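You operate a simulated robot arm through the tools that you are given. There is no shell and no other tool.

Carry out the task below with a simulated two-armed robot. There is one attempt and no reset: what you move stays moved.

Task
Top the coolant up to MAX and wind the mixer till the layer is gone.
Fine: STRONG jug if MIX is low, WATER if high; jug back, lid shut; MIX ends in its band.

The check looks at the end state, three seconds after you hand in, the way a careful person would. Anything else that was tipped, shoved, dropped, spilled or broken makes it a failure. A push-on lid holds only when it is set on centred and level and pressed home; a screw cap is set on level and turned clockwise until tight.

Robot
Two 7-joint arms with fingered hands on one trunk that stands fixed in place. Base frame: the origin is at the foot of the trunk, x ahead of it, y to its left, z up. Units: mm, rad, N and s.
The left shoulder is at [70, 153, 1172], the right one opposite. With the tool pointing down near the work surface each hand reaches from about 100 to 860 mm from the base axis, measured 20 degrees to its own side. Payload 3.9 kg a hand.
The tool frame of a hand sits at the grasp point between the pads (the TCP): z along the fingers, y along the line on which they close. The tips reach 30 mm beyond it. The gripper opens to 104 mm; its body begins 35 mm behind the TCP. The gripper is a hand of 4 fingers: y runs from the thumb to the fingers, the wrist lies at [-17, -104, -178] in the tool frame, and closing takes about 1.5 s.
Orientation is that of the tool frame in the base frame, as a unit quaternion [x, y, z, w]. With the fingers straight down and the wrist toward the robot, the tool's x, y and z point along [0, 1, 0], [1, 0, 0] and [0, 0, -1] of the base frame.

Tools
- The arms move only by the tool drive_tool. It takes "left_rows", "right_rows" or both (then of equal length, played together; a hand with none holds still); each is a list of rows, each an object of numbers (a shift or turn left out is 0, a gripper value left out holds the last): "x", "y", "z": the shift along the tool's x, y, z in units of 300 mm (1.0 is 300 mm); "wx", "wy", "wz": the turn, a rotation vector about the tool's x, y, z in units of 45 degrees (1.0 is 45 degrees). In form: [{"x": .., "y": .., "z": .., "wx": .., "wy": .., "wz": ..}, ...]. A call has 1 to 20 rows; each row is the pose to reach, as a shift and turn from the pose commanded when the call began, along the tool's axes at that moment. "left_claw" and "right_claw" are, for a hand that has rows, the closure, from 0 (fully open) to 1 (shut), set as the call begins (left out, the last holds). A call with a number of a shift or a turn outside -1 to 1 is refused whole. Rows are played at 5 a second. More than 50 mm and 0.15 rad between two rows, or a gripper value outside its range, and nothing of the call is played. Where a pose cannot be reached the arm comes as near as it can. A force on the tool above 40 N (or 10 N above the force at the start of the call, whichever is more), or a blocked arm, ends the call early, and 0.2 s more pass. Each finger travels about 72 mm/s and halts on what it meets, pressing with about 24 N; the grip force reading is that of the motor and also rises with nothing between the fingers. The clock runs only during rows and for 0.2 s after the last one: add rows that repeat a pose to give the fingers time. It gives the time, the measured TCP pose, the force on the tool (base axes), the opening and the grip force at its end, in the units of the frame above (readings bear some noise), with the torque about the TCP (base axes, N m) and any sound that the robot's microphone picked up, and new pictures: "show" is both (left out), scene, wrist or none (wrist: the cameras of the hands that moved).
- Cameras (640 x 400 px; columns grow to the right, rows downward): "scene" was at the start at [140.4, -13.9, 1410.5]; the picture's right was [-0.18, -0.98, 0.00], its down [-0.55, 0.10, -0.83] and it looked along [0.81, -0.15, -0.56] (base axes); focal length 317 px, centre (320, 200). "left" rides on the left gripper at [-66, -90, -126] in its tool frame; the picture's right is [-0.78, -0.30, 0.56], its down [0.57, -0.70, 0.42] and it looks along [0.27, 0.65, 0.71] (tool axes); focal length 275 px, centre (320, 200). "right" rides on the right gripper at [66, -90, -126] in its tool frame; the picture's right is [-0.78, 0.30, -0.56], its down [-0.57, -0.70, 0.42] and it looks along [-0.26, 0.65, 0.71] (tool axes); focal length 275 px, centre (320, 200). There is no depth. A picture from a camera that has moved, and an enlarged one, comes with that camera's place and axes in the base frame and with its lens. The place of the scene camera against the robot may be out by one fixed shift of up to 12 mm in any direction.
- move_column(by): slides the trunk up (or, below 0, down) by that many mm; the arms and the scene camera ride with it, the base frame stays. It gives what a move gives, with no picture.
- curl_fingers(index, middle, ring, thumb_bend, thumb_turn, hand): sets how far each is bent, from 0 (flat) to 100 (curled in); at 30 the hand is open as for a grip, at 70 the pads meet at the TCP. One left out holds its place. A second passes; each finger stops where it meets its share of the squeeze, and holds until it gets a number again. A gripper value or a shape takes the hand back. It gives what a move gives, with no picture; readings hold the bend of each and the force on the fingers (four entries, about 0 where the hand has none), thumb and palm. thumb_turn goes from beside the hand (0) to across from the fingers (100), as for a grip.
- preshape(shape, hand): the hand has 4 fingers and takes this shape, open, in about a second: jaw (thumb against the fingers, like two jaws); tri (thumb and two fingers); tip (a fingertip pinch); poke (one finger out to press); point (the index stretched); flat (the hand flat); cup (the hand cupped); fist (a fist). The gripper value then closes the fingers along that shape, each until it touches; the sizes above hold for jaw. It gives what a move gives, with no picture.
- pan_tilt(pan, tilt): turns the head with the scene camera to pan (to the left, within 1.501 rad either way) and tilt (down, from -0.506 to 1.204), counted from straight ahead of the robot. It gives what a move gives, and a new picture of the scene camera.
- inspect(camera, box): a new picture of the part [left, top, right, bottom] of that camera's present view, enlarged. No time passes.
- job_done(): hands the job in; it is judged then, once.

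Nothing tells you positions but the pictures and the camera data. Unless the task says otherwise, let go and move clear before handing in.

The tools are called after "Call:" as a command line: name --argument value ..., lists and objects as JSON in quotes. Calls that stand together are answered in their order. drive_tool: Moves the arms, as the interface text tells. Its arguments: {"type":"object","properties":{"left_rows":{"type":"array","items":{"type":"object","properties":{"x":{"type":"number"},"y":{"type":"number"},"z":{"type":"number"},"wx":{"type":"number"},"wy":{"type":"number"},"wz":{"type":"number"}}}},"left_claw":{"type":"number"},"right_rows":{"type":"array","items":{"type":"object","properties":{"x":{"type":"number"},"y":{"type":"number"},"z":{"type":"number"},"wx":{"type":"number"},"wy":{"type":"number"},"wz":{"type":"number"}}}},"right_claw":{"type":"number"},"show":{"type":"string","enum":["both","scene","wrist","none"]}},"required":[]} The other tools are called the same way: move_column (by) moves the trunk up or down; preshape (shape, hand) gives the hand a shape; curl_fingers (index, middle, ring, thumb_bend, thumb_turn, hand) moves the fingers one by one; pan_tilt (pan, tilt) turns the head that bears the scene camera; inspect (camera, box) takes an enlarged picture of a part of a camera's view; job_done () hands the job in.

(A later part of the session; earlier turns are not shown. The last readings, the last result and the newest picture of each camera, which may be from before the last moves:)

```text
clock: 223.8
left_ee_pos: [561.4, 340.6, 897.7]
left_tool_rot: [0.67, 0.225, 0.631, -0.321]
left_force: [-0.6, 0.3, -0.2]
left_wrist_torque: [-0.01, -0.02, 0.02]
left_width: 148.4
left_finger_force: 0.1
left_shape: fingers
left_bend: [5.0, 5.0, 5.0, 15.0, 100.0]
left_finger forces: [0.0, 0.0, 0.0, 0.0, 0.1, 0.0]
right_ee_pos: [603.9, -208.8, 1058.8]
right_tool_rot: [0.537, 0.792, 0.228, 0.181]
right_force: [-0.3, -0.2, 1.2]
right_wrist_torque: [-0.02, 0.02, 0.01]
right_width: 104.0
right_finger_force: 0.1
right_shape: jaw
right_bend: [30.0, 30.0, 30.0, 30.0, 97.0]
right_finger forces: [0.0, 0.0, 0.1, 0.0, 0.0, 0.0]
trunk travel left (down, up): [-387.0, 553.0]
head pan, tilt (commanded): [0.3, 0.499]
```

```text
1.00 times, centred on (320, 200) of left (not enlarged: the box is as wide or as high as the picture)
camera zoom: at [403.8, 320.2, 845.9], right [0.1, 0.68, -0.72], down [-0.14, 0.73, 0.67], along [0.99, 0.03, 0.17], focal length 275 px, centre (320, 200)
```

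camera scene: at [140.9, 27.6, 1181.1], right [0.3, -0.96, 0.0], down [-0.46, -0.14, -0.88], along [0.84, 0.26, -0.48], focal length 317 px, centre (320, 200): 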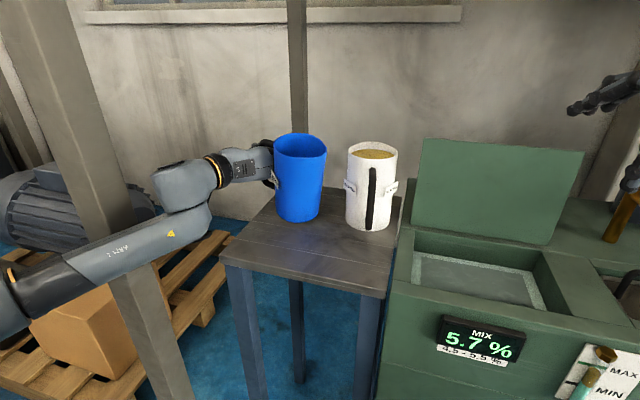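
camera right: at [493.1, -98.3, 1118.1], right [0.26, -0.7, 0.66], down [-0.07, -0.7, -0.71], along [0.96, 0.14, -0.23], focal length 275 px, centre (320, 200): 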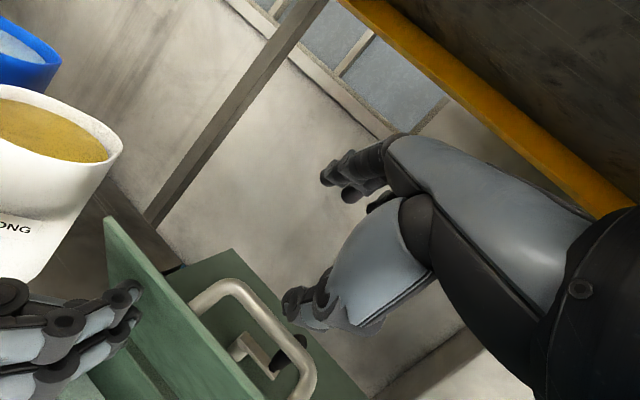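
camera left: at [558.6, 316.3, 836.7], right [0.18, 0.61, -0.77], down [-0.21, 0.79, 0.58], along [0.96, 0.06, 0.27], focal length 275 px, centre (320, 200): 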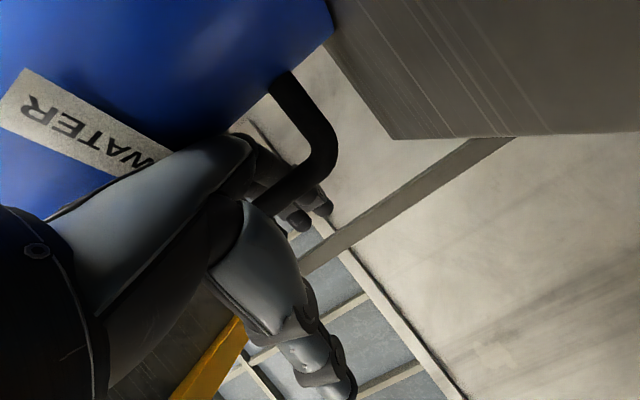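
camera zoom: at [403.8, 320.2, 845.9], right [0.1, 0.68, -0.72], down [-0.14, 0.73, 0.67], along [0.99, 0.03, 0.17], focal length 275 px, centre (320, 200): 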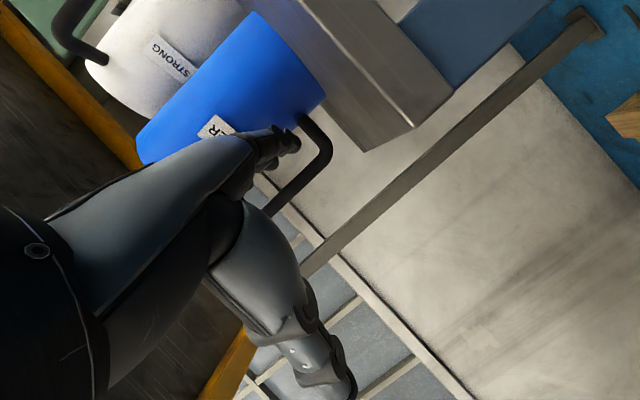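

The left hand is free, and the WATER jug stands near its original spot. Next I close the lid: first the left hand withdraws farther, while the right hand (closed) reaches over the lid's top edge.

Call:
drive_tool --left_rows '[{"x": 0.05, "y": -0.03, "z": -0.03}, {"x": 0.1, "y": -0.06, "z": -0.06}, {"x": 0.15, "y": -0.09, "z": -0.09}, {"x": 0.2, "y": -0.12, "z": -0.12}, {"x": 0.25, "y": -0.12, "z": -0.12}, {"x": 0.3, "y": -0.12, "z": -0.12}, {"x": 0.3, "y": -0.12, "z": -0.12}]' --right_rows '[{"x": -0.01, "y": 0.05, "z": 0.035}, {"x": -0.02, "y": 0.1, "z": 0.07}, {"x": -0.025, "y": 0.15, "z": 0.105}, {"x": -0.025, "y": 0.2, "z": 0.14}, {"x": -0.025, "y": 0.25, "z": 0.175}, {"x": -0.025, "y": 0.315, "z": 0.22}, {"x": -0.025, "y": 0.315, "z": 0.22}]' --right_claw 1.0 --show "none"

Call:
pan_tilt --pan -0.2 --tilt 0.45

```text
clock: 225.4
left_ee_pos: [521.8, 331.7, 991.5]
left_tool_rot: [0.67, 0.225, 0.63, -0.321]
left_force: [0.2, 0.3, -0.9]
left_wrist_torque: [-0.03, 0.01, 0.01]
left_width: 148.6
left_finger_force: 0.0
left_shape: fingers
left_bend: [5.0, 5.0, 5.0, 15.0, 100.0]
left_finger forces: [0.0, 0.1, 0.0, 0.0, 0.0, 0.0]
right_ee_pos: [698.5, -152.5, 1053.9]
right_tool_rot: [0.543, 0.787, 0.228, 0.185]
right_force: [-0.3, -0.3, -1.2]
right_wrist_torque: [0.01, 0.01, -0.01]
right_width: 0.1
right_finger_force: 23.5
right_shape: jaw
right_bend: [70.0, 70.0, 70.0, 48.0, 100.0]
right_finger forces: [0.0, 0.1, 0.0, 0.0, 0.0, 0.1]
right hand out of reach, approached as far as the arm can: row 2, 3, 4, 5, 6, 7
trunk travel left (down, up): [-387.0, 553.0]
head pan, tilt (commanded): [0.3, 0.499]
```

```text
clock: 226.3
left_ee_pos: [521.0, 332.6, 992.9]
left_tool_rot: [0.67, 0.226, 0.63, -0.32]
left_force: [0.1, 0.5, -1.0]
left_wrist_torque: [-0.02, -0.02, 0.01]
left_width: 148.4
left_finger_force: 0.0
left_shape: fingers
left_bend: [5.0, 5.0, 5.0, 15.0, 100.0]
left_finger forces: [0.1, 0.1, 0.0, 0.0, 0.0, 0.0]
right_ee_pos: [699.8, -152.2, 1054.4]
right_tool_rot: [0.543, 0.787, 0.228, 0.185]
right_force: [0.4, -0.7, -0.6]
right_wrist_torque: [0.01, 0.02, -0.01]
right_width: 0.1
right_finger_force: 23.6
right_shape: jaw
right_bend: [70.0, 70.0, 70.0, 48.0, 100.0]
right_finger forces: [0.0, 0.0, 0.1, 0.1, 0.0, 0.0]
trunk travel left (down, up): [-387.0, 553.0]
head pan, tilt (commanded): [-0.201, 0.45]
camera scene: at [143.4, -17.6, 1185.7], right [-0.2, -0.98, 0.0], down [-0.43, 0.09, -0.9], along [0.88, -0.18, -0.44], focal length 317 px, centre (320, 200)
```

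scene: 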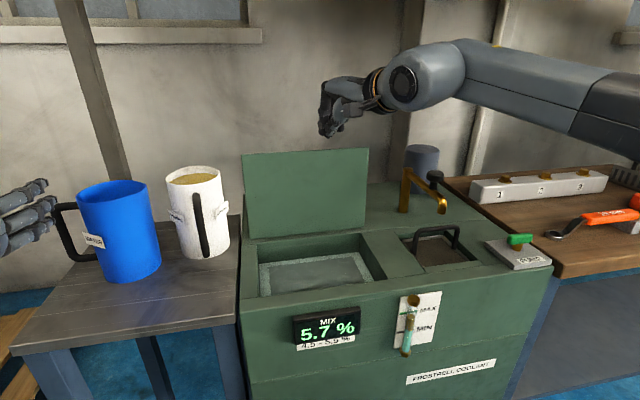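

The lid stands almost vertical. I'll yaw the right hand further to gain reach and get its fingertips behind the lid's top edge.

Call:
drive_tool --right_rows '[{"wx": -0.005, "wy": 0.077, "wz": -0.115}, {"wx": -0.011, "wy": 0.154, "wz": -0.23}, {"wx": -0.016, "wy": 0.231, "wz": -0.345}, {"wx": -0.022, "wy": 0.308, "wz": -0.461}, {"x": -0.03, "y": 0.06, "z": 0.05, "wx": -0.022, "wy": 0.308, "wz": -0.461}, {"x": -0.05, "y": 0.1, "z": 0.08, "wx": -0.022, "wy": 0.308, "wz": -0.461}, {"x": -0.05, "y": 0.1, "z": 0.08, "wx": -0.022, "wy": 0.308, "wz": -0.461}]' --show "scene"

```text
clock: 227.9
left_ee_pos: [521.4, 332.4, 991.5]
left_tool_rot: [0.67, 0.226, 0.63, -0.321]
left_force: [-0.7, 0.2, 0.4]
left_wrist_torque: [0.05, 0.03, -0.01]
left_width: 148.3
left_finger_force: 0.0
left_shape: fingers
left_bend: [5.0, 5.0, 5.0, 15.0, 100.0]
left_finger forces: [0.1, 0.0, 0.0, 0.0, 0.0, 0.0]
right_ee_pos: [649.9, -91.7, 1032.4]
right_tool_rot: [0.476, 0.828, 0.245, 0.168]
right_force: [0.1, -0.1, 0.2]
right_wrist_torque: [-0.04, 0.0, -0.01]
right_width: 0.2
right_finger_force: 24.0
right_shape: jaw
right_bend: [70.0, 70.0, 70.0, 48.0, 100.0]
right_finger forces: [0.0, 0.0, 0.0, 0.0, 0.0, 0.0]
right hand out of reach, approached as far as the arm can: row 1, 2, 3, 4, 5, 6, 7
trunk travel left (down, up): [-387.0, 553.0]
head pan, tilt (commanded): [-0.201, 0.45]
camera scene: at [143.3, -17.7, 1185.7], right [-0.2, -0.98, 0.0], down [-0.43, 0.09, -0.9], along [0.88, -0.18, -0.44], focal length 317 px, centre (320, 200)
```

scene: 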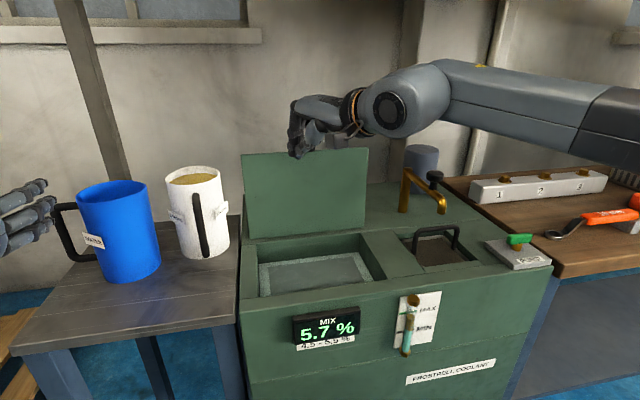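

Out of reach at this height; raising the trunk 100 mm should bring the hand into a better range.

Call:
move_column --by 100

Call:
drive_tool --right_rows '[{"x": -0.05, "y": 0.04, "z": 0.04}, {"x": -0.1, "y": 0.08, "z": 0.08}, {"x": -0.15, "y": 0.12, "z": 0.12}, {"x": -0.2, "y": 0.17, "z": 0.17}, {"x": -0.23, "y": 0.2, "z": 0.21}, {"x": -0.23, "y": 0.2, "z": 0.21}]' --show "scene"

```text
clock: 229.3
left_ee_pos: [522.1, 332.3, 1091.7]
left_tool_rot: [0.67, 0.226, 0.63, -0.32]
left_force: [-0.1, 0.2, -0.2]
left_wrist_torque: [0.0, -0.03, -0.03]
left_width: 148.4
left_finger_force: 0.1
left_shape: fingers
left_bend: [5.0, 5.0, 5.0, 15.0, 100.0]
left_finger forces: [0.0, 0.0, 0.0, 0.0, 0.0, 0.0]
right_ee_pos: [649.9, -90.2, 1131.4]
right_tool_rot: [0.477, 0.828, 0.244, 0.168]
right_force: [0.0, -0.2, -0.3]
right_wrist_torque: [0.03, 0.0, 0.01]
right_width: 0.0
right_finger_force: 24.0
right_shape: jaw
right_bend: [70.0, 70.0, 70.0, 48.0, 100.0]
right_finger forces: [0.1, 0.0, 0.1, 0.0, 0.0, 0.0]
trunk travel left (down, up): [-487.0, 453.0]
head pan, tilt (commanded): [-0.201, 0.45]
```

```text
clock: 230.7
left_ee_pos: [521.0, 332.4, 1092.2]
left_tool_rot: [0.67, 0.226, 0.63, -0.32]
left_force: [-0.7, 0.3, -0.7]
left_wrist_torque: [0.0, 0.0, -0.01]
left_width: 148.5
left_finger_force: 0.1
left_shape: fingers
left_bend: [5.0, 5.0, 5.0, 15.0, 100.0]
left_finger forces: [0.1, 0.0, 0.0, 0.1, 0.1, 0.0]
right_ee_pos: [670.7, -80.8, 1113.5]
right_tool_rot: [0.479, 0.826, 0.244, 0.17]
right_force: [-0.5, -0.3, -0.1]
right_wrist_torque: [-0.03, -0.01, -0.01]
right_width: 0.0
right_finger_force: 24.4
right_shape: jaw
right_bend: [70.0, 70.0, 70.0, 48.0, 100.0]
right_finger forces: [0.0, 0.0, 0.1, 0.0, 0.0, 0.1]
right hand out of reach, approached as far as the arm can: row 1, 2, 3, 4, 5, 6
trunk travel left (down, up): [-487.0, 453.0]
head pan, tilt (commanded): [-0.201, 0.45]
camera scene: at [143.4, -17.6, 1285.7], right [-0.2, -0.98, 0.0], down [-0.43, 0.09, -0.9], along [0.88, -0.18, -0.44], focal length 317 px, centre (320, 200)
```

scene: 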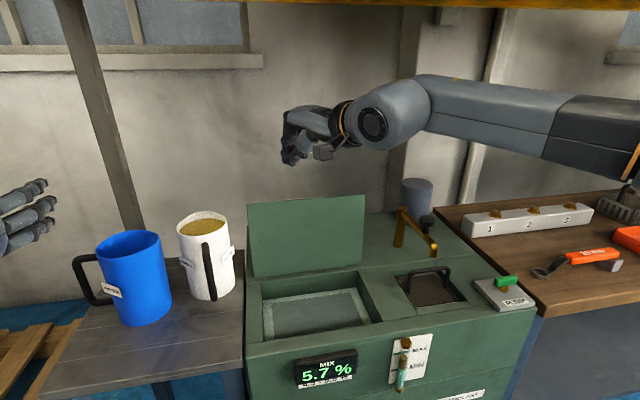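

Call:
drive_tool --right_rows '[{"x": -0.06, "y": -0.03, "z": 0.02}, {"x": -0.12, "y": -0.06, "z": 0.045}, {"x": -0.18, "y": -0.095, "z": 0.07}, {"x": -0.24, "y": -0.125, "z": 0.1}, {"x": -0.302, "y": -0.156, "z": 0.125}, {"x": -0.302, "y": -0.156, "z": 0.125}]' --show "none"

```text
clock: 232.1
left_ee_pos: [521.1, 332.9, 1093.0]
left_tool_rot: [0.67, 0.226, 0.63, -0.321]
left_force: [0.1, 0.1, 0.6]
left_wrist_torque: [0.04, -0.03, 0.01]
left_width: 148.4
left_finger_force: 0.1
left_shape: fingers
left_bend: [5.0, 5.0, 5.0, 15.0, 100.0]
left_finger forces: [0.0, 0.1, 0.0, 0.0, 0.0, 0.0]
right_ee_pos: [662.5, -130.3, 1051.9]
right_tool_rot: [0.49, 0.818, 0.242, 0.179]
right_force: [-0.3, 0.5, -0.1]
right_wrist_torque: [0.01, 0.0, 0.0]
right_width: 0.3
right_finger_force: 24.6
right_shape: jaw
right_bend: [70.0, 70.0, 70.0, 48.0, 100.0]
right_finger forces: [0.1, 0.0, 0.0, 0.0, 0.0, 0.0]
right hand out of reach, approached as far as the arm can: row 1, 2, 3, 4, 5, 6
trunk travel left (down, up): [-487.0, 453.0]
head pan, tilt (commanded): [-0.201, 0.45]
```

Call:
drive_tool --right_rows '[{"x": -0.06, "y": 0.0, "z": -0.005}, {"x": -0.12, "y": 0.005, "z": -0.01}, {"x": -0.18, "y": 0.01, "z": -0.01}, {"x": -0.24, "y": 0.02, "z": -0.01}, {"x": -0.26, "y": 0.06, "z": 0.02}, {"x": -0.28, "y": 0.1, "z": 0.05}, {"x": -0.28, "y": 0.1, "z": 0.05}]' --show "scene"

```text
clock: 233.7
left_ee_pos: [520.6, 331.7, 1091.3]
left_tool_rot: [0.67, 0.225, 0.63, -0.32]
left_force: [-0.6, 0.1, -0.3]
left_wrist_torque: [-0.02, -0.02, -0.01]
left_width: 148.2
left_finger_force: 0.1
left_shape: fingers
left_bend: [5.0, 5.0, 5.0, 15.0, 100.0]
left_finger forces: [0.0, 0.0, 0.1, 0.1, 0.0, 0.0]
right_ee_pos: [672.1, -130.4, 1050.1]
right_tool_rot: [0.493, 0.815, 0.243, 0.182]
right_force: [0.2, 0.3, -0.2]
right_wrist_torque: [0.0, -0.01, -0.03]
right_width: 0.0
right_finger_force: 23.8
right_shape: jaw
right_bend: [70.0, 70.0, 70.0, 48.0, 100.0]
right_finger forces: [0.0, 0.0, 0.0, 0.0, 0.1, 0.0]
right hand out of reach, approached as far as the arm can: row 1, 2, 3, 4, 5, 6, 7
trunk travel left (down, up): [-487.0, 453.0]
head pan, tilt (commanded): [-0.201, 0.45]
camera scene: at [143.1, -17.9, 1285.7], right [-0.2, -0.98, 0.0], down [-0.43, 0.09, -0.9], along [0.88, -0.18, -0.44], focal length 317 px, centre (320, 200)
```

scene: 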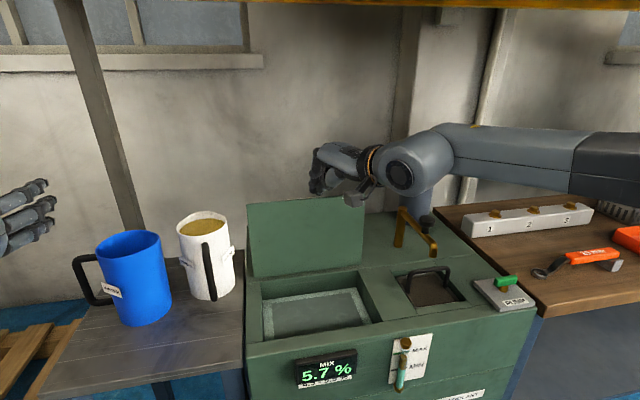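

Call:
drive_tool --right_rows '[{"x": -0.02, "wx": 0.005, "wy": -0.05, "wz": 0.065}, {"x": -0.05, "wx": 0.01, "wy": -0.1, "wz": 0.13}, {"x": -0.09, "y": 0.01, "wx": 0.015, "wy": -0.15, "wz": 0.2}, {"x": -0.13, "y": 0.02, "wx": 0.02, "wy": -0.2, "wz": 0.27}, {"x": -0.17, "y": 0.03, "wx": 0.023, "wy": -0.23, "wz": 0.326}, {"x": -0.203, "y": 0.037, "wx": 0.023, "wy": -0.23, "wz": 0.326}, {"x": -0.203, "y": 0.037, "wx": 0.023, "wy": -0.23, "wz": 0.326}]' --show "none"

```text
clock: 235.3
left_ee_pos: [521.1, 332.0, 1091.7]
left_tool_rot: [0.671, 0.226, 0.63, -0.32]
left_force: [-0.4, 0.0, -0.6]
left_wrist_torque: [0.03, -0.01, -0.02]
left_width: 148.4
left_finger_force: 0.0
left_shape: fingers
left_bend: [5.0, 5.0, 5.0, 15.0, 100.0]
left_finger forces: [0.0, 0.0, 0.0, 0.0, 0.1, 0.1]
right_ee_pos: [709.9, -179.7, 1059.7]
right_tool_rot: [0.615, 0.729, 0.21, 0.218]
right_force: [-0.7, 0.5, 0.6]
right_wrist_torque: [0.0, 0.01, 0.04]
right_width: 0.3
right_finger_force: 23.9
right_shape: jaw
right_bend: [70.0, 70.0, 70.0, 48.0, 100.0]
right_finger forces: [0.0, 0.0, 0.0, 0.1, 0.0, 0.0]
trunk travel left (down, up): [-487.0, 453.0]
head pan, tilt (commanded): [-0.201, 0.45]
```

Good. Now forward a little and down behind the lid's top edge.

Call:
drive_tool --right_rows '[{"x": -0.006, "y": 0.035, "z": 0.025}, {"x": -0.013, "y": 0.073, "z": 0.052}, {"x": -0.01, "y": 0.04, "z": 0.1}, {"x": -0.006, "y": 0.005, "z": 0.145}, {"x": -0.003, "y": -0.025, "z": 0.185}, {"x": -0.003, "y": -0.025, "z": 0.185}]' --show "both"

```text
clock: 236.7
left_ee_pos: [521.4, 331.7, 1092.3]
left_tool_rot: [0.669, 0.225, 0.631, -0.32]
left_force: [-0.2, 0.0, 0.7]
left_wrist_torque: [-0.02, -0.04, 0.01]
left_width: 148.5
left_finger_force: 0.1
left_shape: fingers
left_bend: [5.0, 5.0, 5.0, 15.0, 100.0]
left_finger forces: [0.0, 0.1, 0.1, 0.1, 0.1, 0.1]
right_ee_pos: [717.7, -189.5, 1015.2]
right_tool_rot: [0.614, 0.728, 0.212, 0.218]
right_force: [0.3, 0.1, 8.1]
right_wrist_torque: [-0.06, 0.08, 0.0]
right_width: 0.2
right_finger_force: 23.2
right_shape: jaw
right_bend: [70.0, 70.0, 70.0, 48.0, 100.0]
right_finger forces: [0.0, 0.1, 0.0, 0.0, 7.8, 0.0]
right hand out of reach, approached as far as the arm can: row 2, 3, 4, 5, 6
trunk travel left (down, up): [-487.0, 453.0]
head pan, tilt (commanded): [-0.201, 0.45]
camera scene: at [142.1, -17.4, 1286.0], right [-0.2, -0.98, 0.0], down [-0.43, 0.09, -0.9], along [0.88, -0.18, -0.43], focal length 317 px, centre (320, 200)
camera right: at [561.6, -143.0, 1063.1], right [0.03, -0.74, 0.67], down [-0.23, -0.66, -0.72], along [0.97, -0.13, -0.19], focal length 275 px, centre (320, 200)
```

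scene: 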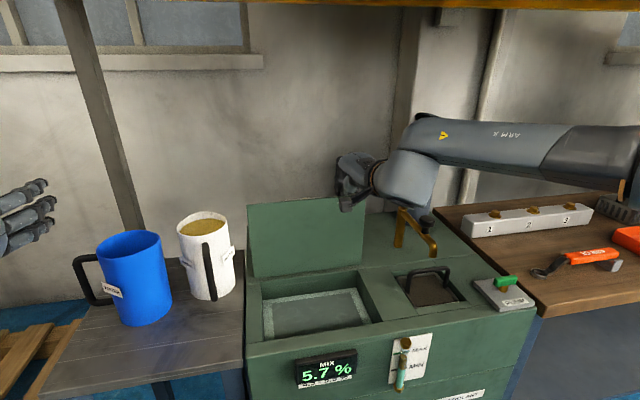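
right: 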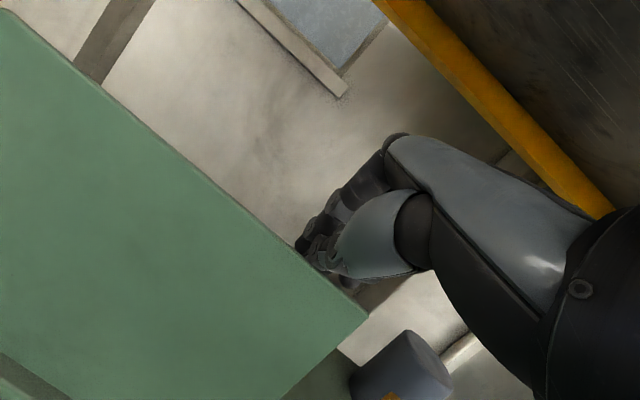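

The thumb rests on the lid's top edge. I'll raise slightly, open the hand to straddle the lid edge, then lower.

Call:
drive_tool --right_rows '[{"z": -0.03, "y": 0.02}, {"z": -0.06, "y": 0.04}, {"z": -0.06, "y": 0.04}, {"z": -0.06, "y": 0.04}, {"z": -0.06, "y": 0.04}, {"z": -0.06, "y": 0.04}, {"z": -0.06, "y": 0.04}, {"z": -0.06, "y": 0.04}, {"z": -0.06, "y": 0.04}]' --right_claw 0 --show "wrist"

```text
clock: 238.7
left_ee_pos: [522.4, 333.7, 1091.2]
left_tool_rot: [0.67, 0.225, 0.63, -0.321]
left_force: [0.8, 0.3, 0.0]
left_wrist_torque: [-0.03, -0.02, 0.03]
left_width: 148.8
left_finger_force: 0.1
left_shape: fingers
left_bend: [5.0, 5.0, 5.0, 15.0, 100.0]
left_finger forces: [0.1, 0.0, 0.0, 0.0, 0.0, 0.1]
right_ee_pos: [718.4, -185.4, 1036.8]
right_tool_rot: [0.615, 0.729, 0.21, 0.217]
right_force: [-0.4, -0.4, 0.2]
right_wrist_torque: [0.0, -0.02, -0.02]
right_width: 103.8
right_finger_force: 0.1
right_shape: jaw
right_bend: [30.0, 30.0, 30.0, 30.0, 97.0]
right_finger forces: [0.1, 0.0, 0.1, 0.0, 0.0, 0.0]
trunk travel left (down, up): [-487.0, 453.0]
head pan, tilt (commanded): [-0.201, 0.45]
camera right: at [562.6, -138.9, 1084.0], right [0.03, -0.74, 0.67], down [-0.23, -0.66, -0.72], along [0.97, -0.13, -0.2], focal length 275 px, centre (320, 200)
```

right: 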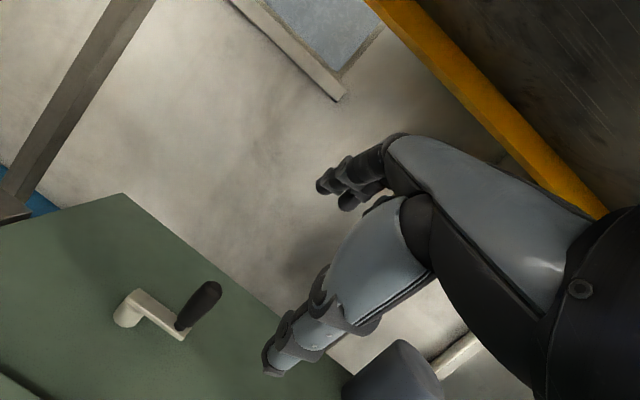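

The lid is no longer in that view. Let me check the scene.

Call:
pan_tilt --pan -0.25 --tilt 0.6

```text
clock: 239.4
left_ee_pos: [520.7, 332.9, 1092.1]
left_tool_rot: [0.67, 0.226, 0.63, -0.321]
left_force: [-0.3, 0.0, 0.3]
left_wrist_torque: [0.01, 0.0, 0.01]
left_width: 148.7
left_finger_force: 0.1
left_shape: fingers
left_bend: [5.0, 5.0, 5.0, 15.0, 100.0]
left_finger forces: [0.0, 0.1, 0.0, 0.1, 0.0, 0.0]
right_ee_pos: [718.5, -186.1, 1036.5]
right_tool_rot: [0.615, 0.728, 0.21, 0.218]
right_force: [-0.4, -0.3, -0.7]
right_wrist_torque: [0.01, 0.0, 0.02]
right_width: 103.7
right_finger_force: 0.0
right_shape: jaw
right_bend: [30.0, 30.0, 30.0, 30.0, 97.0]
right_finger forces: [0.0, 0.0, 0.0, 0.1, 0.0, 0.1]
trunk travel left (down, up): [-487.0, 453.0]
head pan, tilt (commanded): [-0.25, 0.6]
camera scene: at [138.9, -21.2, 1272.2], right [-0.25, -0.97, 0.0], down [-0.55, 0.14, -0.83], along [0.8, -0.2, -0.56], focal length 317 px, centre (320, 200)
```

scene: 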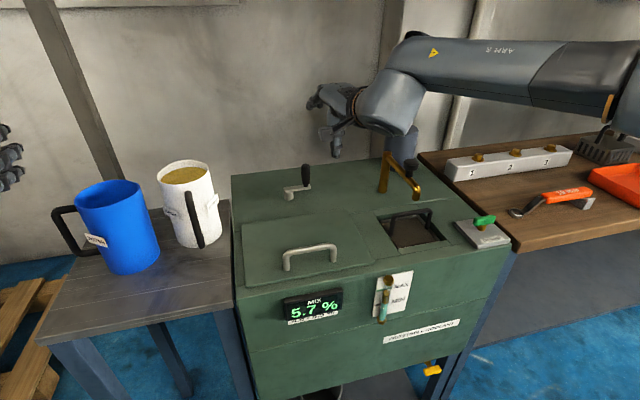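

The lid has swung shut by itself and lies flat. Now the mixer: the crank hub is at about (795, −100) with its knob at (792, −151). I'll bring the open right hand above the knob.

Call:
drive_tool --right_rows '[{"x": 0.015, "y": 0.017, "z": 0.05, "wx": 0.09}, {"x": 0.03, "y": 0.035, "z": 0.1, "wx": 0.18}, {"x": 0.047, "y": 0.052, "z": 0.15, "wx": 0.28}, {"x": 0.062, "y": 0.07, "z": 0.2, "wx": 0.37}, {"x": 0.078, "y": 0.087, "z": 0.25, "wx": 0.46}, {"x": 0.093, "y": 0.105, "z": 0.296, "wx": 0.556}, {"x": 0.093, "y": 0.105, "z": 0.296, "wx": 0.556}]' --show "both"

```text
clock: 241.0
left_ee_pos: [521.6, 331.8, 1091.2]
left_tool_rot: [0.67, 0.226, 0.63, -0.321]
left_force: [0.7, 0.8, 0.4]
left_wrist_torque: [0.01, 0.01, 0.01]
left_width: 148.5
left_finger_force: 0.0
left_shape: fingers
left_bend: [5.0, 5.0, 5.0, 15.0, 100.0]
left_finger forces: [0.1, 0.0, 0.0, 0.0, 0.0, 0.0]
right_ee_pos: [682.4, -217.7, 1000.3]
right_tool_rot: [0.647, 0.757, 0.047, 0.078]
right_force: [0.1, 0.2, -0.2]
right_wrist_torque: [-0.01, -0.02, 0.0]
right_width: 103.8
right_finger_force: 0.0
right_shape: jaw
right_bend: [30.0, 30.0, 30.0, 30.0, 97.0]
right_finger forces: [0.0, 0.0, 0.0, 0.1, 0.0, 0.0]
right hand out of reach, approached as far as the arm can: row 1, 2, 3, 4, 5, 6, 7
trunk travel left (down, up): [-487.0, 453.0]
head pan, tilt (commanded): [-0.25, 0.6]
camera scene: at [138.9, -20.9, 1272.2], right [-0.25, -0.97, 0.0], down [-0.55, 0.14, -0.83], along [0.8, -0.2, -0.56], focal length 317 px, centre (320, 200)
camera right: at [561.0, -162.4, 1104.2], right [0.3, -0.7, 0.64], down [-0.52, -0.69, -0.51], along [0.8, -0.18, -0.57], focal length 275 px, centre (320, 200)
```

scene: 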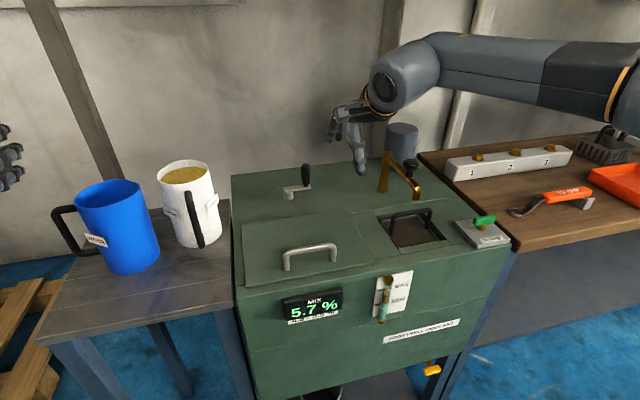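
right: 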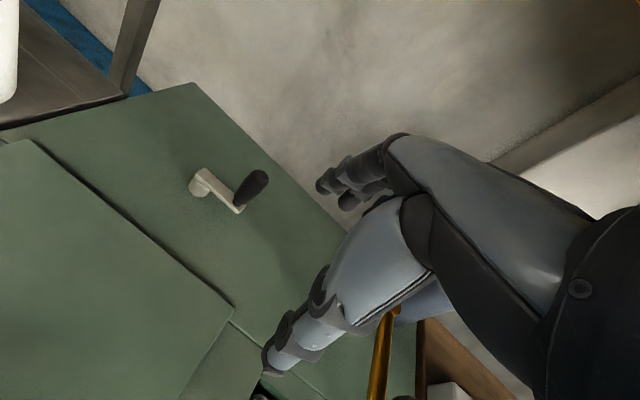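

The fingers-down pose can't reach that far. The left arm worked very well with a rolled hand (closing sideways), so I'll bring the right hand into the mirrored posture: first back and pitched forward.

Call:
drive_tool --right_rows '[{"x": -0.02, "y": -0.08, "z": -0.03, "wx": -0.13}, {"x": -0.04, "y": -0.16, "z": -0.06, "wx": -0.26}, {"x": -0.05, "y": -0.24, "z": -0.09, "wx": -0.4}, {"x": -0.06, "y": -0.32, "z": -0.12, "wx": -0.53}, {"x": -0.06, "y": -0.4, "z": -0.14, "wx": -0.66}, {"x": -0.06, "y": -0.46, "z": -0.15, "wx": -0.78}, {"x": -0.06, "y": -0.46, "z": -0.15, "wx": -0.78}]' --show "none"

Call:
drive_tool --right_rows '[{"wz": -0.14}, {"wz": -0.28}, {"wz": -0.42}, {"wz": -0.56}, {"wz": -0.7}, {"wz": -0.85}, {"wz": -1.0}, {"wz": -1.0}]' --show "scene"

```text
clock: 242.6
left_ee_pos: [521.3, 333.5, 1091.6]
left_tool_rot: [0.671, 0.226, 0.63, -0.32]
left_force: [-0.7, 0.5, 0.5]
left_wrist_torque: [-0.01, 0.01, -0.01]
left_width: 148.4
left_finger_force: 0.1
left_shape: fingers
left_bend: [5.0, 5.0, 5.0, 15.0, 100.0]
left_finger forces: [0.1, 0.1, 0.1, 0.0, 0.1, 0.1]
right_ee_pos: [542.7, -246.7, 1020.2]
right_tool_rot: [0.593, 0.708, 0.272, 0.271]
right_force: [0.4, 0.2, 0.2]
right_wrist_torque: [0.0, 0.01, 0.01]
right_width: 103.8
right_finger_force: 0.0
right_shape: jaw
right_bend: [30.0, 30.0, 30.0, 30.0, 97.0]
right_finger forces: [0.1, 0.1, 0.0, 0.1, 0.0, 0.0]
trunk travel left (down, up): [-487.0, 453.0]
head pan, tilt (commanded): [-0.25, 0.6]
```

```text
clock: 244.4
left_ee_pos: [519.4, 329.4, 1093.8]
left_tool_rot: [0.669, 0.225, 0.632, -0.32]
left_force: [-0.1, 0.1, 0.3]
left_wrist_torque: [-0.01, -0.03, 0.0]
left_width: 148.6
left_finger_force: 0.1
left_shape: fingers
left_bend: [5.0, 5.0, 5.0, 15.0, 100.0]
left_finger forces: [0.0, 0.0, 0.0, 0.0, 0.0, 0.0]
right_ee_pos: [539.8, -189.3, 988.4]
right_tool_rot: [0.275, 0.878, 0.182, 0.348]
right_force: [-0.9, -0.4, 0.0]
right_wrist_torque: [0.03, -0.03, -0.01]
right_width: 103.7
right_finger_force: 0.0
right_shape: jaw
right_bend: [30.0, 30.0, 30.0, 30.0, 97.0]
right_finger forces: [0.0, 0.0, 0.1, 0.0, 0.0, 0.1]
right hand out of reach, approached as far as the arm can: row 4, 5, 6, 7
trunk travel left (down, up): [-487.0, 453.0]
head pan, tilt (commanded): [-0.25, 0.6]
camera scene: at [136.0, -23.3, 1272.5], right [-0.25, -0.97, 0.0], down [-0.55, 0.14, -0.83], along [0.8, -0.2, -0.56], focal length 317 px, centre (320, 200)
```

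scene: 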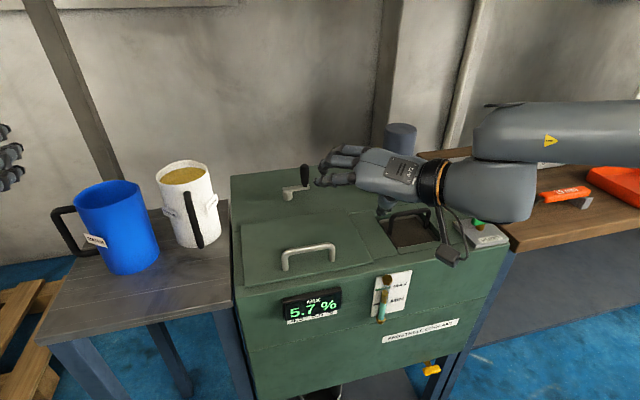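

Rolling the remaining 45°.

Call:
drive_tool --right_rows '[{"wz": -0.14, "x": -0.02}, {"wz": -0.28, "x": -0.04}, {"wz": -0.42, "x": -0.06}, {"wz": -0.56, "x": -0.08}, {"wz": -0.7, "x": -0.1}, {"wz": -0.85, "x": -0.1}, {"wz": -1.0, "x": -0.1}, {"wz": -1.0, "x": -0.1}]' --show "scene"

```text
clock: 246.2
left_ee_pos: [521.7, 332.2, 1092.1]
left_tool_rot: [0.67, 0.226, 0.63, -0.321]
left_force: [-0.5, 0.4, 0.0]
left_wrist_torque: [-0.03, -0.01, 0.03]
left_width: 148.4
left_finger_force: 0.0
left_shape: fingers
left_bend: [5.0, 5.0, 5.0, 15.0, 100.0]
left_finger forces: [0.0, 0.0, 0.0, 0.0, 0.0, 0.0]
right_ee_pos: [560.4, -264.5, 1034.0]
right_tool_rot: [-0.08, 0.919, 0.005, 0.386]
right_force: [-0.3, -0.9, 0.6]
right_wrist_torque: [0.0, -0.03, -0.01]
right_width: 103.7
right_finger_force: 0.1
right_shape: jaw
right_bend: [30.0, 30.0, 30.0, 30.0, 97.0]
right_finger forces: [0.0, 0.0, 0.0, 0.0, 0.0, 0.0]
trunk travel left (down, up): [-487.0, 453.0]
head pan, tilt (commanded): [-0.25, 0.6]
camera scene: at [138.7, -21.4, 1272.2], right [-0.25, -0.97, 0.0], down [-0.55, 0.14, -0.83], along [0.8, -0.2, -0.56], focal length 317 px, centre (320, 200)
```

scene: 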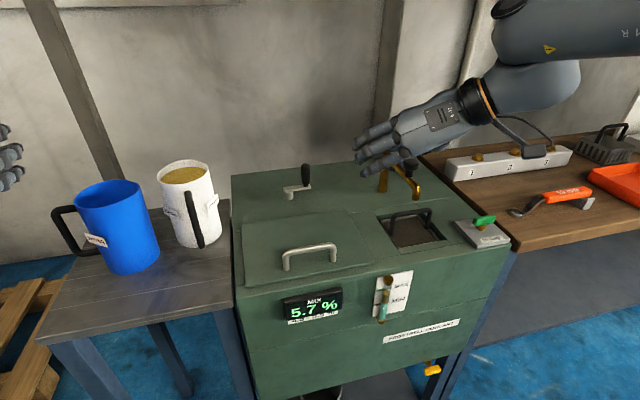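

The right hand is now rolled and pitched with no reach warnings. I'll move it toward the crank.

Call:
drive_tool --right_rows '[{"x": -0.05, "y": 0.03, "z": 0.075}, {"x": -0.11, "y": 0.06, "z": 0.15}, {"x": -0.17, "y": 0.09, "z": 0.235}, {"x": -0.23, "y": 0.12, "z": 0.32}, {"x": -0.29, "y": 0.15, "z": 0.41}, {"x": -0.34, "y": 0.175, "z": 0.48}, {"x": -0.374, "y": 0.195, "z": 0.525}, {"x": -0.374, "y": 0.195, "z": 0.525}]' --show "both"

```text
clock: 248.0
left_ee_pos: [521.7, 331.7, 1091.0]
left_tool_rot: [0.669, 0.226, 0.631, -0.32]
left_force: [0.6, -0.5, -0.2]
left_wrist_torque: [0.02, 0.0, 0.0]
left_width: 148.3
left_finger_force: 0.1
left_shape: fingers
left_bend: [5.0, 5.0, 5.0, 15.0, 100.0]
left_finger forces: [0.0, 0.1, 0.0, 0.1, 0.0, 0.0]
right_ee_pos: [605.1, -245.8, 966.4]
right_tool_rot: [-0.077, 0.917, 0.012, 0.392]
right_force: [-0.8, 0.5, 0.6]
right_wrist_torque: [-0.04, -0.02, 0.02]
right_width: 104.1
right_finger_force: 0.1
right_shape: jaw
right_bend: [30.0, 30.0, 30.0, 30.0, 97.0]
right_finger forces: [0.0, 0.1, 0.0, 0.1, 0.0, 0.0]
right hand out of reach, approached as far as the arm can: row 1, 2, 3, 4, 5, 6, 7, 8
trunk travel left (down, up): [-487.0, 453.0]
head pan, tilt (commanded): [-0.25, 0.6]
camera scene: at [139.1, -21.3, 1272.1], right [-0.25, -0.97, 0.0], down [-0.55, 0.14, -0.82], along [0.8, -0.2, -0.57], focal length 317 px, centre (320, 200)
camera right: at [482.6, -352.8, 1010.1], right [0.08, 0.35, 0.93], down [0.8, -0.58, 0.15], along [0.59, 0.73, -0.33], focal length 275 px, centre (320, 200)
```

scene: 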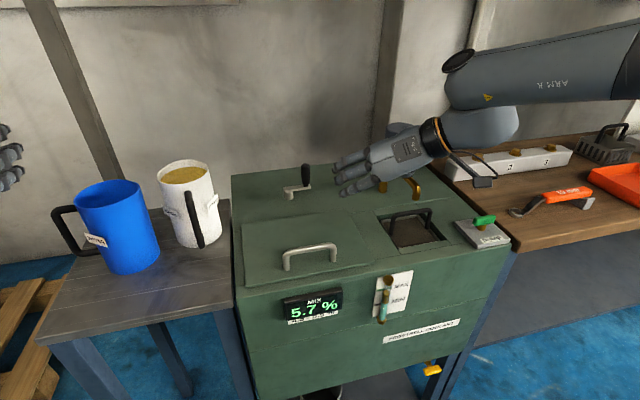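
right: 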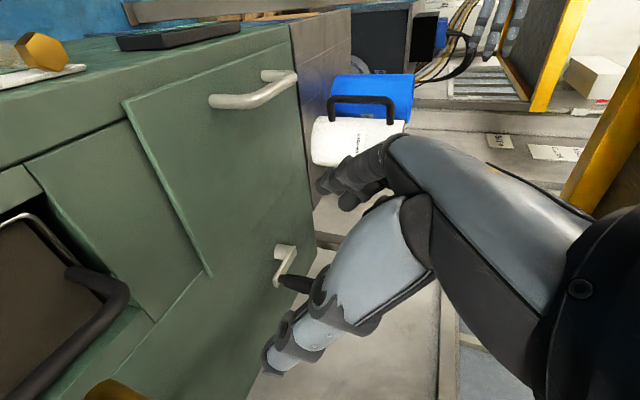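

The heading should point inward (left) for this reach. I'll yaw the hand 30° to the left.

Call:
drive_tool --right_rows '[{"wx": -0.1, "wy": -0.005, "wz": -0.095}, {"wx": -0.2, "wy": -0.01, "wz": -0.19}, {"wx": -0.3, "wy": -0.016, "wz": -0.29}, {"wx": -0.4, "wy": -0.021, "wz": -0.385}, {"wx": -0.481, "wy": -0.026, "wz": -0.463}, {"wx": -0.481, "wy": -0.026, "wz": -0.463}]' --show "none"

```text
clock: 249.4
left_ee_pos: [520.7, 332.0, 1092.1]
left_tool_rot: [0.67, 0.226, 0.631, -0.32]
left_force: [0.2, 0.1, 0.0]
left_wrist_torque: [0.04, 0.0, 0.02]
left_width: 148.5
left_finger_force: 0.1
left_shape: fingers
left_bend: [5.0, 5.0, 5.0, 15.0, 100.0]
left_finger forces: [0.0, 0.0, 0.0, 0.0, 0.1, 0.1]
right_ee_pos: [560.0, -265.4, 967.3]
right_tool_rot: [-0.315, 0.869, 0.107, 0.368]
right_force: [0.0, 0.1, -0.2]
right_wrist_torque: [0.01, 0.01, 0.01]
right_width: 103.9
right_finger_force: 0.1
right_shape: jaw
right_bend: [30.0, 30.0, 30.0, 30.0, 97.0]
right_finger forces: [0.0, 0.0, 0.0, 0.0, 0.0, 0.0]
right hand out of reach, approached as far as the arm can: row 1, 2, 3, 4, 5, 6
trunk travel left (down, up): [-487.0, 453.0]
head pan, tilt (commanded): [-0.25, 0.6]
```

I'll try to bring the right elbow low: move the hand back in front of the machine, level and pointing forward.

Call:
drive_tool --right_rows '[{"x": 0.058, "y": 0.027, "z": -0.02, "wx": 0.1, "wy": -0.118, "wz": 0.049}, {"x": 0.115, "y": 0.053, "z": -0.039, "wx": 0.2, "wy": -0.236, "wz": 0.098}, {"x": 0.173, "y": 0.08, "z": -0.059, "wx": 0.3, "wy": -0.353, "wz": 0.147}, {"x": 0.23, "y": 0.106, "z": -0.079, "wx": 0.4, "wy": -0.471, "wz": 0.196}, {"x": 0.288, "y": 0.133, "z": -0.098, "wx": 0.5, "wy": -0.589, "wz": 0.244}, {"x": 0.346, "y": 0.159, "z": -0.118, "wx": 0.6, "wy": -0.707, "wz": 0.293}, {"x": 0.403, "y": 0.186, "z": -0.137, "wx": 0.7, "wy": -0.824, "wz": 0.342}, {"x": 0.461, "y": 0.212, "z": -0.157, "wx": 0.794, "wy": -0.942, "wz": 0.391}, {"x": 0.461, "y": 0.212, "z": -0.157, "wx": 0.794, "wy": -0.942, "wz": 0.391}]' --show "none"

Call:
pan_tilt --pan -0.7 --tilt 0.6

```text
clock: 251.4
left_ee_pos: [523.6, 334.4, 1090.5]
left_tool_rot: [0.671, 0.226, 0.629, -0.321]
left_force: [0.6, 0.6, -0.1]
left_wrist_torque: [0.03, 0.02, 0.03]
left_width: 148.6
left_finger_force: 0.1
left_shape: fingers
left_bend: [5.0, 5.0, 5.0, 15.0, 100.0]
left_finger forces: [0.0, 0.1, 0.0, 0.1, 0.0, 0.0]
right_ee_pos: [444.4, -283.9, 1050.7]
right_tool_rot: [-0.004, 0.727, 0.007, 0.686]
right_force: [0.1, 0.5, -0.6]
right_wrist_torque: [0.0, 0.0, -0.04]
right_width: 103.7
right_finger_force: 0.2
right_shape: jaw
right_bend: [30.0, 30.0, 30.0, 30.0, 97.0]
right_finger forces: [0.1, 0.0, 0.1, 0.1, 0.0, 0.1]
right hand out of reach, approached as far as the arm can: row 4, 5, 6, 7, 8, 9
trunk travel left (down, up): [-487.0, 453.0]
head pan, tilt (commanded): [-0.25, 0.6]
```

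```text
clock: 252.3
left_ee_pos: [521.6, 330.8, 1091.5]
left_tool_rot: [0.67, 0.226, 0.63, -0.32]
left_force: [0.5, 0.1, -0.6]
left_wrist_torque: [0.02, 0.0, 0.0]
left_width: 148.5
left_finger_force: 0.0
left_shape: fingers
left_bend: [5.0, 5.0, 5.0, 15.0, 100.0]
left_finger forces: [0.0, 0.0, 0.0, 0.0, 0.0, 0.0]
right_ee_pos: [443.3, -283.8, 1050.6]
right_tool_rot: [-0.005, 0.728, 0.006, 0.686]
right_force: [0.0, -0.1, -0.4]
right_wrist_torque: [0.0, 0.0, -0.01]
right_width: 104.1
right_finger_force: 0.2
right_shape: jaw
right_bend: [30.0, 30.0, 30.0, 30.0, 97.0]
right_finger forces: [0.0, 0.1, 0.1, 0.0, 0.0, 0.0]
trunk travel left (down, up): [-487.0, 453.0]
head pan, tilt (commanded): [-0.7, 0.6]
camera scene: at [120.9, -56.3, 1272.2], right [-0.64, -0.77, 0.0], down [-0.43, 0.36, -0.83], along [0.63, -0.53, -0.57], focal length 317 px, centre (320, 200)
```

scene: 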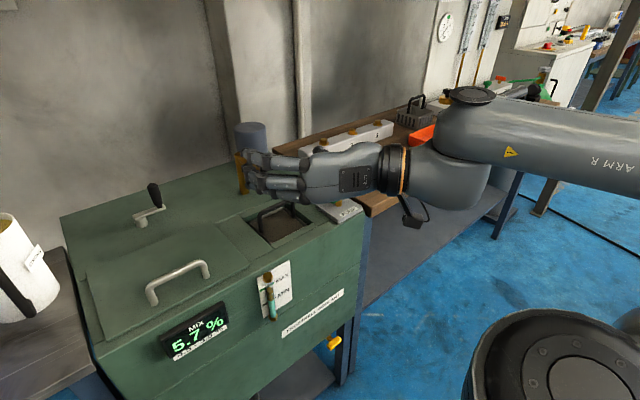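

In this pose the elbow is out to the right. I'll test how far forward it reaches at this level orientation.

Call:
drive_tool --right_rows '[{"z": 0.12}, {"z": 0.25}, {"z": 0.38}, {"z": 0.51}, {"z": 0.64}, {"z": 0.77}, {"z": 0.77}]' --show "scene"

```text
clock: 253.9
left_ee_pos: [523.1, 331.2, 1091.4]
left_tool_rot: [0.67, 0.226, 0.63, -0.321]
left_force: [0.2, 0.1, 0.2]
left_wrist_torque: [0.03, 0.0, 0.01]
left_width: 148.6
left_finger_force: 0.1
left_shape: fingers
left_bend: [5.0, 5.0, 5.0, 15.0, 100.0]
left_finger forces: [0.0, 0.0, 0.0, 0.0, 0.1, 0.0]
right_ee_pos: [598.3, -267.0, 1053.6]
right_tool_rot: [-0.003, 0.729, 0.009, 0.685]
right_force: [0.1, -0.4, -0.1]
right_wrist_torque: [-0.04, -0.06, 0.05]
right_width: 103.8
right_finger_force: 0.0
right_shape: jaw
right_bend: [30.0, 30.0, 30.0, 30.0, 97.0]
right_finger forces: [0.0, 0.0, 0.0, 0.0, 0.0, 0.0]
right hand out of reach, approached as far as the arm can: row 1, 2, 3, 4, 5, 6, 7
trunk travel left (down, up): [-487.0, 453.0]
head pan, tilt (commanded): [-0.7, 0.6]
camera scene: at [122.7, -57.5, 1271.9], right [-0.64, -0.76, 0.0], down [-0.43, 0.36, -0.82], along [0.63, -0.53, -0.57], focal length 317 px, centre (320, 200)
```

scene: 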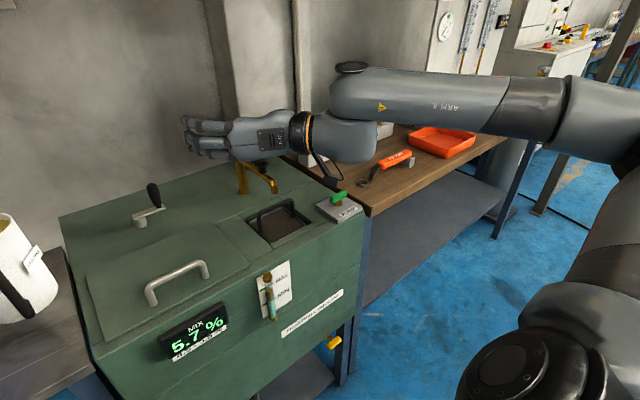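

Call:
drive_tool --right_rows '[{"z": 0.1, "y": 0.03}, {"z": 0.2, "y": 0.06}, {"z": 0.3, "y": 0.09}, {"z": 0.4, "y": 0.12}, {"z": 0.5, "y": 0.15}, {"z": 0.6, "y": 0.18}, {"z": 0.6, "y": 0.18}, {"z": 0.6, "y": 0.18}]' --show "scene"

```text
clock: 255.7
left_ee_pos: [522.2, 331.9, 1091.7]
left_tool_rot: [0.669, 0.227, 0.631, -0.32]
left_force: [0.1, 0.6, 0.1]
left_wrist_torque: [-0.02, 0.01, -0.04]
left_width: 148.5
left_finger_force: 0.1
left_shape: fingers
left_bend: [5.0, 5.0, 5.0, 15.0, 100.0]
left_finger forces: [0.0, 0.1, 0.0, 0.0, 0.0, 0.1]
right_ee_pos: [596.7, -266.9, 1054.2]
right_tool_rot: [-0.004, 0.728, 0.008, 0.685]
right_force: [0.1, 0.1, 0.0]
right_wrist_torque: [0.03, -0.06, 0.0]
right_width: 103.8
right_finger_force: 0.1
right_shape: jaw
right_bend: [30.0, 30.0, 30.0, 30.0, 97.0]
right_finger forces: [0.1, 0.0, 0.1, 0.1, 0.0, 0.0]
right hand out of reach, approached as far as the arm can: row 1, 2, 3, 4, 5, 6, 7, 8
trunk travel left (down, up): [-487.0, 453.0]
head pan, tilt (commanded): [-0.7, 0.6]
camera scene: at [120.8, -56.4, 1272.2], right [-0.64, -0.76, 0.0], down [-0.43, 0.36, -0.83], along [0.63, -0.53, -0.56], focal length 317 px, centre (320, 200)
```

scene: 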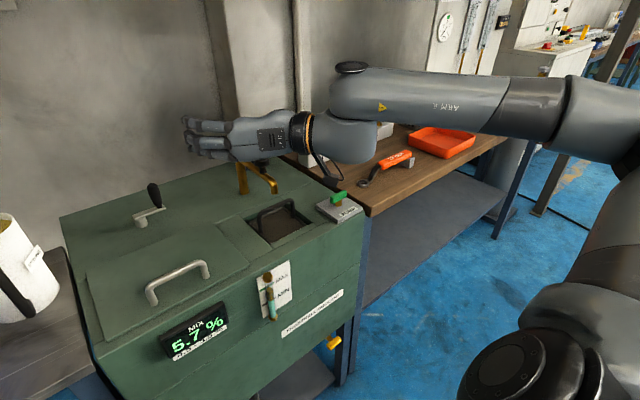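

It's limited while the wrist is above the shoulder; with the elbow lower it should reach farther. I'll lower the hand and try again.

Call:
drive_tool --right_rows '[{"z": -0.1, "x": 0.05}, {"z": -0.2, "x": 0.15}, {"z": -0.3, "x": 0.28}, {"z": -0.35, "x": 0.4}, {"z": -0.35, "x": 0.5}, {"z": -0.35, "x": 0.5}]' --show "none"

Call:
drive_tool --right_rows '[{"z": 0.1, "y": 0.03, "x": -0.02}, {"z": 0.2, "y": 0.06, "x": -0.04}, {"z": 0.32, "y": 0.1, "x": -0.06}, {"z": 0.44, "y": 0.14, "x": -0.08}, {"z": 0.56, "y": 0.18, "x": -0.1}, {"z": 0.56, "y": 0.18, "x": -0.1}]' --show "scene"

```text
clock: 257.1
left_ee_pos: [521.7, 331.6, 1091.5]
left_tool_rot: [0.67, 0.227, 0.63, -0.321]
left_force: [0.0, 0.1, 0.5]
left_wrist_torque: [-0.02, 0.01, -0.01]
left_width: 148.6
left_finger_force: 0.0
left_shape: fingers
left_bend: [5.0, 5.0, 5.0, 15.0, 100.0]
left_finger forces: [0.1, 0.0, 0.1, 0.0, 0.0, 0.0]
right_ee_pos: [547.2, -191.9, 1027.6]
right_tool_rot: [-0.003, 0.732, 0.005, 0.681]
right_force: [-0.2, 0.6, 0.6]
right_wrist_torque: [-0.01, -0.02, -0.02]
right_width: 104.0
right_finger_force: 0.1
right_shape: jaw
right_bend: [30.0, 30.0, 30.0, 30.0, 97.0]
right_finger forces: [0.0, 0.0, 0.0, 0.0, 0.0, 0.0]
right hand out of reach, approached as far as the arm can: row 1, 2, 3, 4, 5, 6
trunk travel left (down, up): [-487.0, 453.0]
head pan, tilt (commanded): [-0.7, 0.6]
```

```text
clock: 258.5
left_ee_pos: [523.4, 329.2, 1092.0]
left_tool_rot: [0.67, 0.225, 0.631, -0.321]
left_force: [-0.3, 0.4, -1.0]
left_wrist_torque: [-0.02, 0.02, 0.03]
left_width: 148.5
left_finger_force: 0.0
left_shape: fingers
left_bend: [5.0, 5.0, 5.0, 15.0, 100.0]
left_finger forces: [0.0, 0.0, 0.0, 0.1, 0.0, 0.0]
right_ee_pos: [719.6, -142.0, 1063.6]
right_tool_rot: [-0.003, 0.732, 0.006, 0.681]
right_force: [0.2, -0.6, 0.4]
right_wrist_torque: [0.02, 0.0, 0.02]
right_width: 104.0
right_finger_force: 0.1
right_shape: jaw
right_bend: [30.0, 30.0, 30.0, 30.0, 97.0]
right_finger forces: [0.0, 0.0, 0.0, 0.0, 0.0, 0.1]
right hand out of reach, approached as far as the arm can: row 1, 2, 3, 4, 5, 6
trunk travel left (down, up): [-487.0, 453.0]
head pan, tilt (commanded): [-0.7, 0.6]
camera scene: at [122.4, -59.1, 1271.9], right [-0.65, -0.76, 0.0], down [-0.43, 0.37, -0.82], along [0.63, -0.53, -0.57], focal length 317 px, centre (320, 200)
```

scene: 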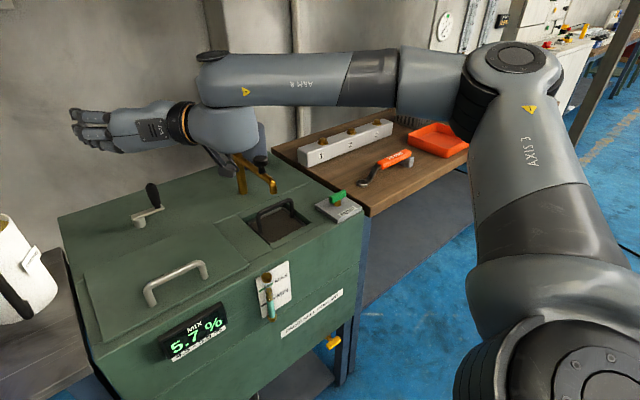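

The arm unfolded and now reaches (720, −142) easily. I'll pitch the fingers down toward the knob and continue.

Call:
drive_tool --right_rows '[{"wy": 0.12, "z": 0.02}, {"wy": 0.24, "z": 0.04}, {"wy": 0.36, "z": 0.06}, {"wy": 0.48, "z": 0.08}, {"wy": 0.6, "z": 0.1}, {"wy": 0.72, "z": 0.12}, {"wy": 0.84, "z": 0.14}, {"wy": 0.84, "z": 0.14}]' --show "both"

```text
clock: 260.3
left_ee_pos: [521.3, 332.1, 1090.4]
left_tool_rot: [0.67, 0.226, 0.63, -0.321]
left_force: [-0.3, -0.2, -0.1]
left_wrist_torque: [0.0, -0.03, -0.03]
left_width: 148.5
left_finger_force: 0.0
left_shape: fingers
left_bend: [5.0, 5.0, 5.0, 15.0, 100.0]
left_finger forces: [0.0, 0.0, 0.1, 0.0, 0.0, 0.0]
right_ee_pos: [760.4, -138.3, 1063.9]
right_tool_rot: [-0.007, 0.91, 0.004, 0.414]
right_force: [-0.1, -0.2, -0.3]
right_wrist_torque: [0.01, 0.01, 0.01]
right_width: 104.1
right_finger_force: 0.1
right_shape: jaw
right_bend: [30.0, 30.0, 30.0, 30.0, 97.0]
right_finger forces: [0.0, 0.0, 0.0, 0.0, 0.0, 0.0]
trunk travel left (down, up): [-487.0, 453.0]
head pan, tilt (commanded): [-0.7, 0.6]
camera scene: at [120.4, -56.6, 1272.2], right [-0.64, -0.76, 0.0], down [-0.43, 0.36, -0.83], along [0.63, -0.53, -0.56], focal length 317 px, centre (320, 200)
camera right: at [622.3, -230.0, 1096.8], right [0.09, 0.3, 0.95], down [0.71, -0.69, 0.15], along [0.7, 0.66, -0.27], focal length 275 px, centre (320, 200)
```

scene: 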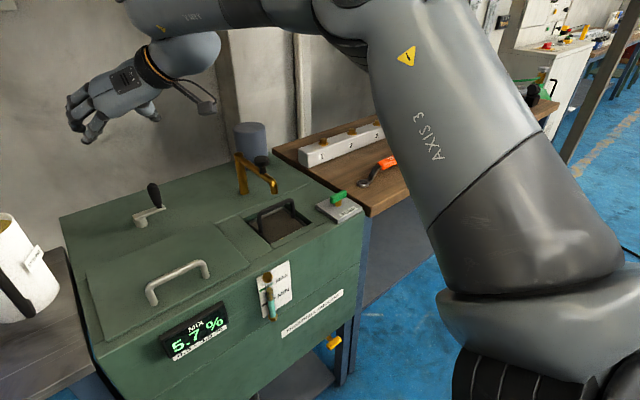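
right: 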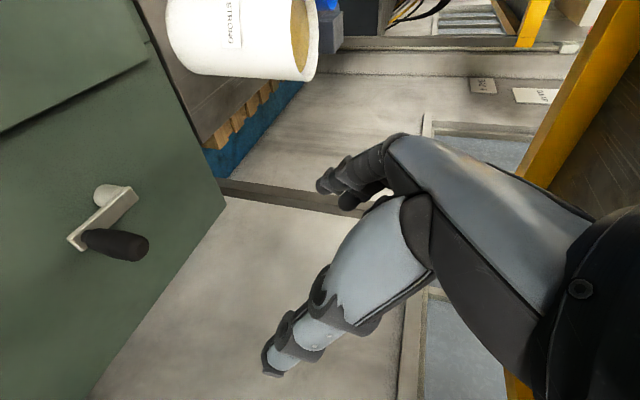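

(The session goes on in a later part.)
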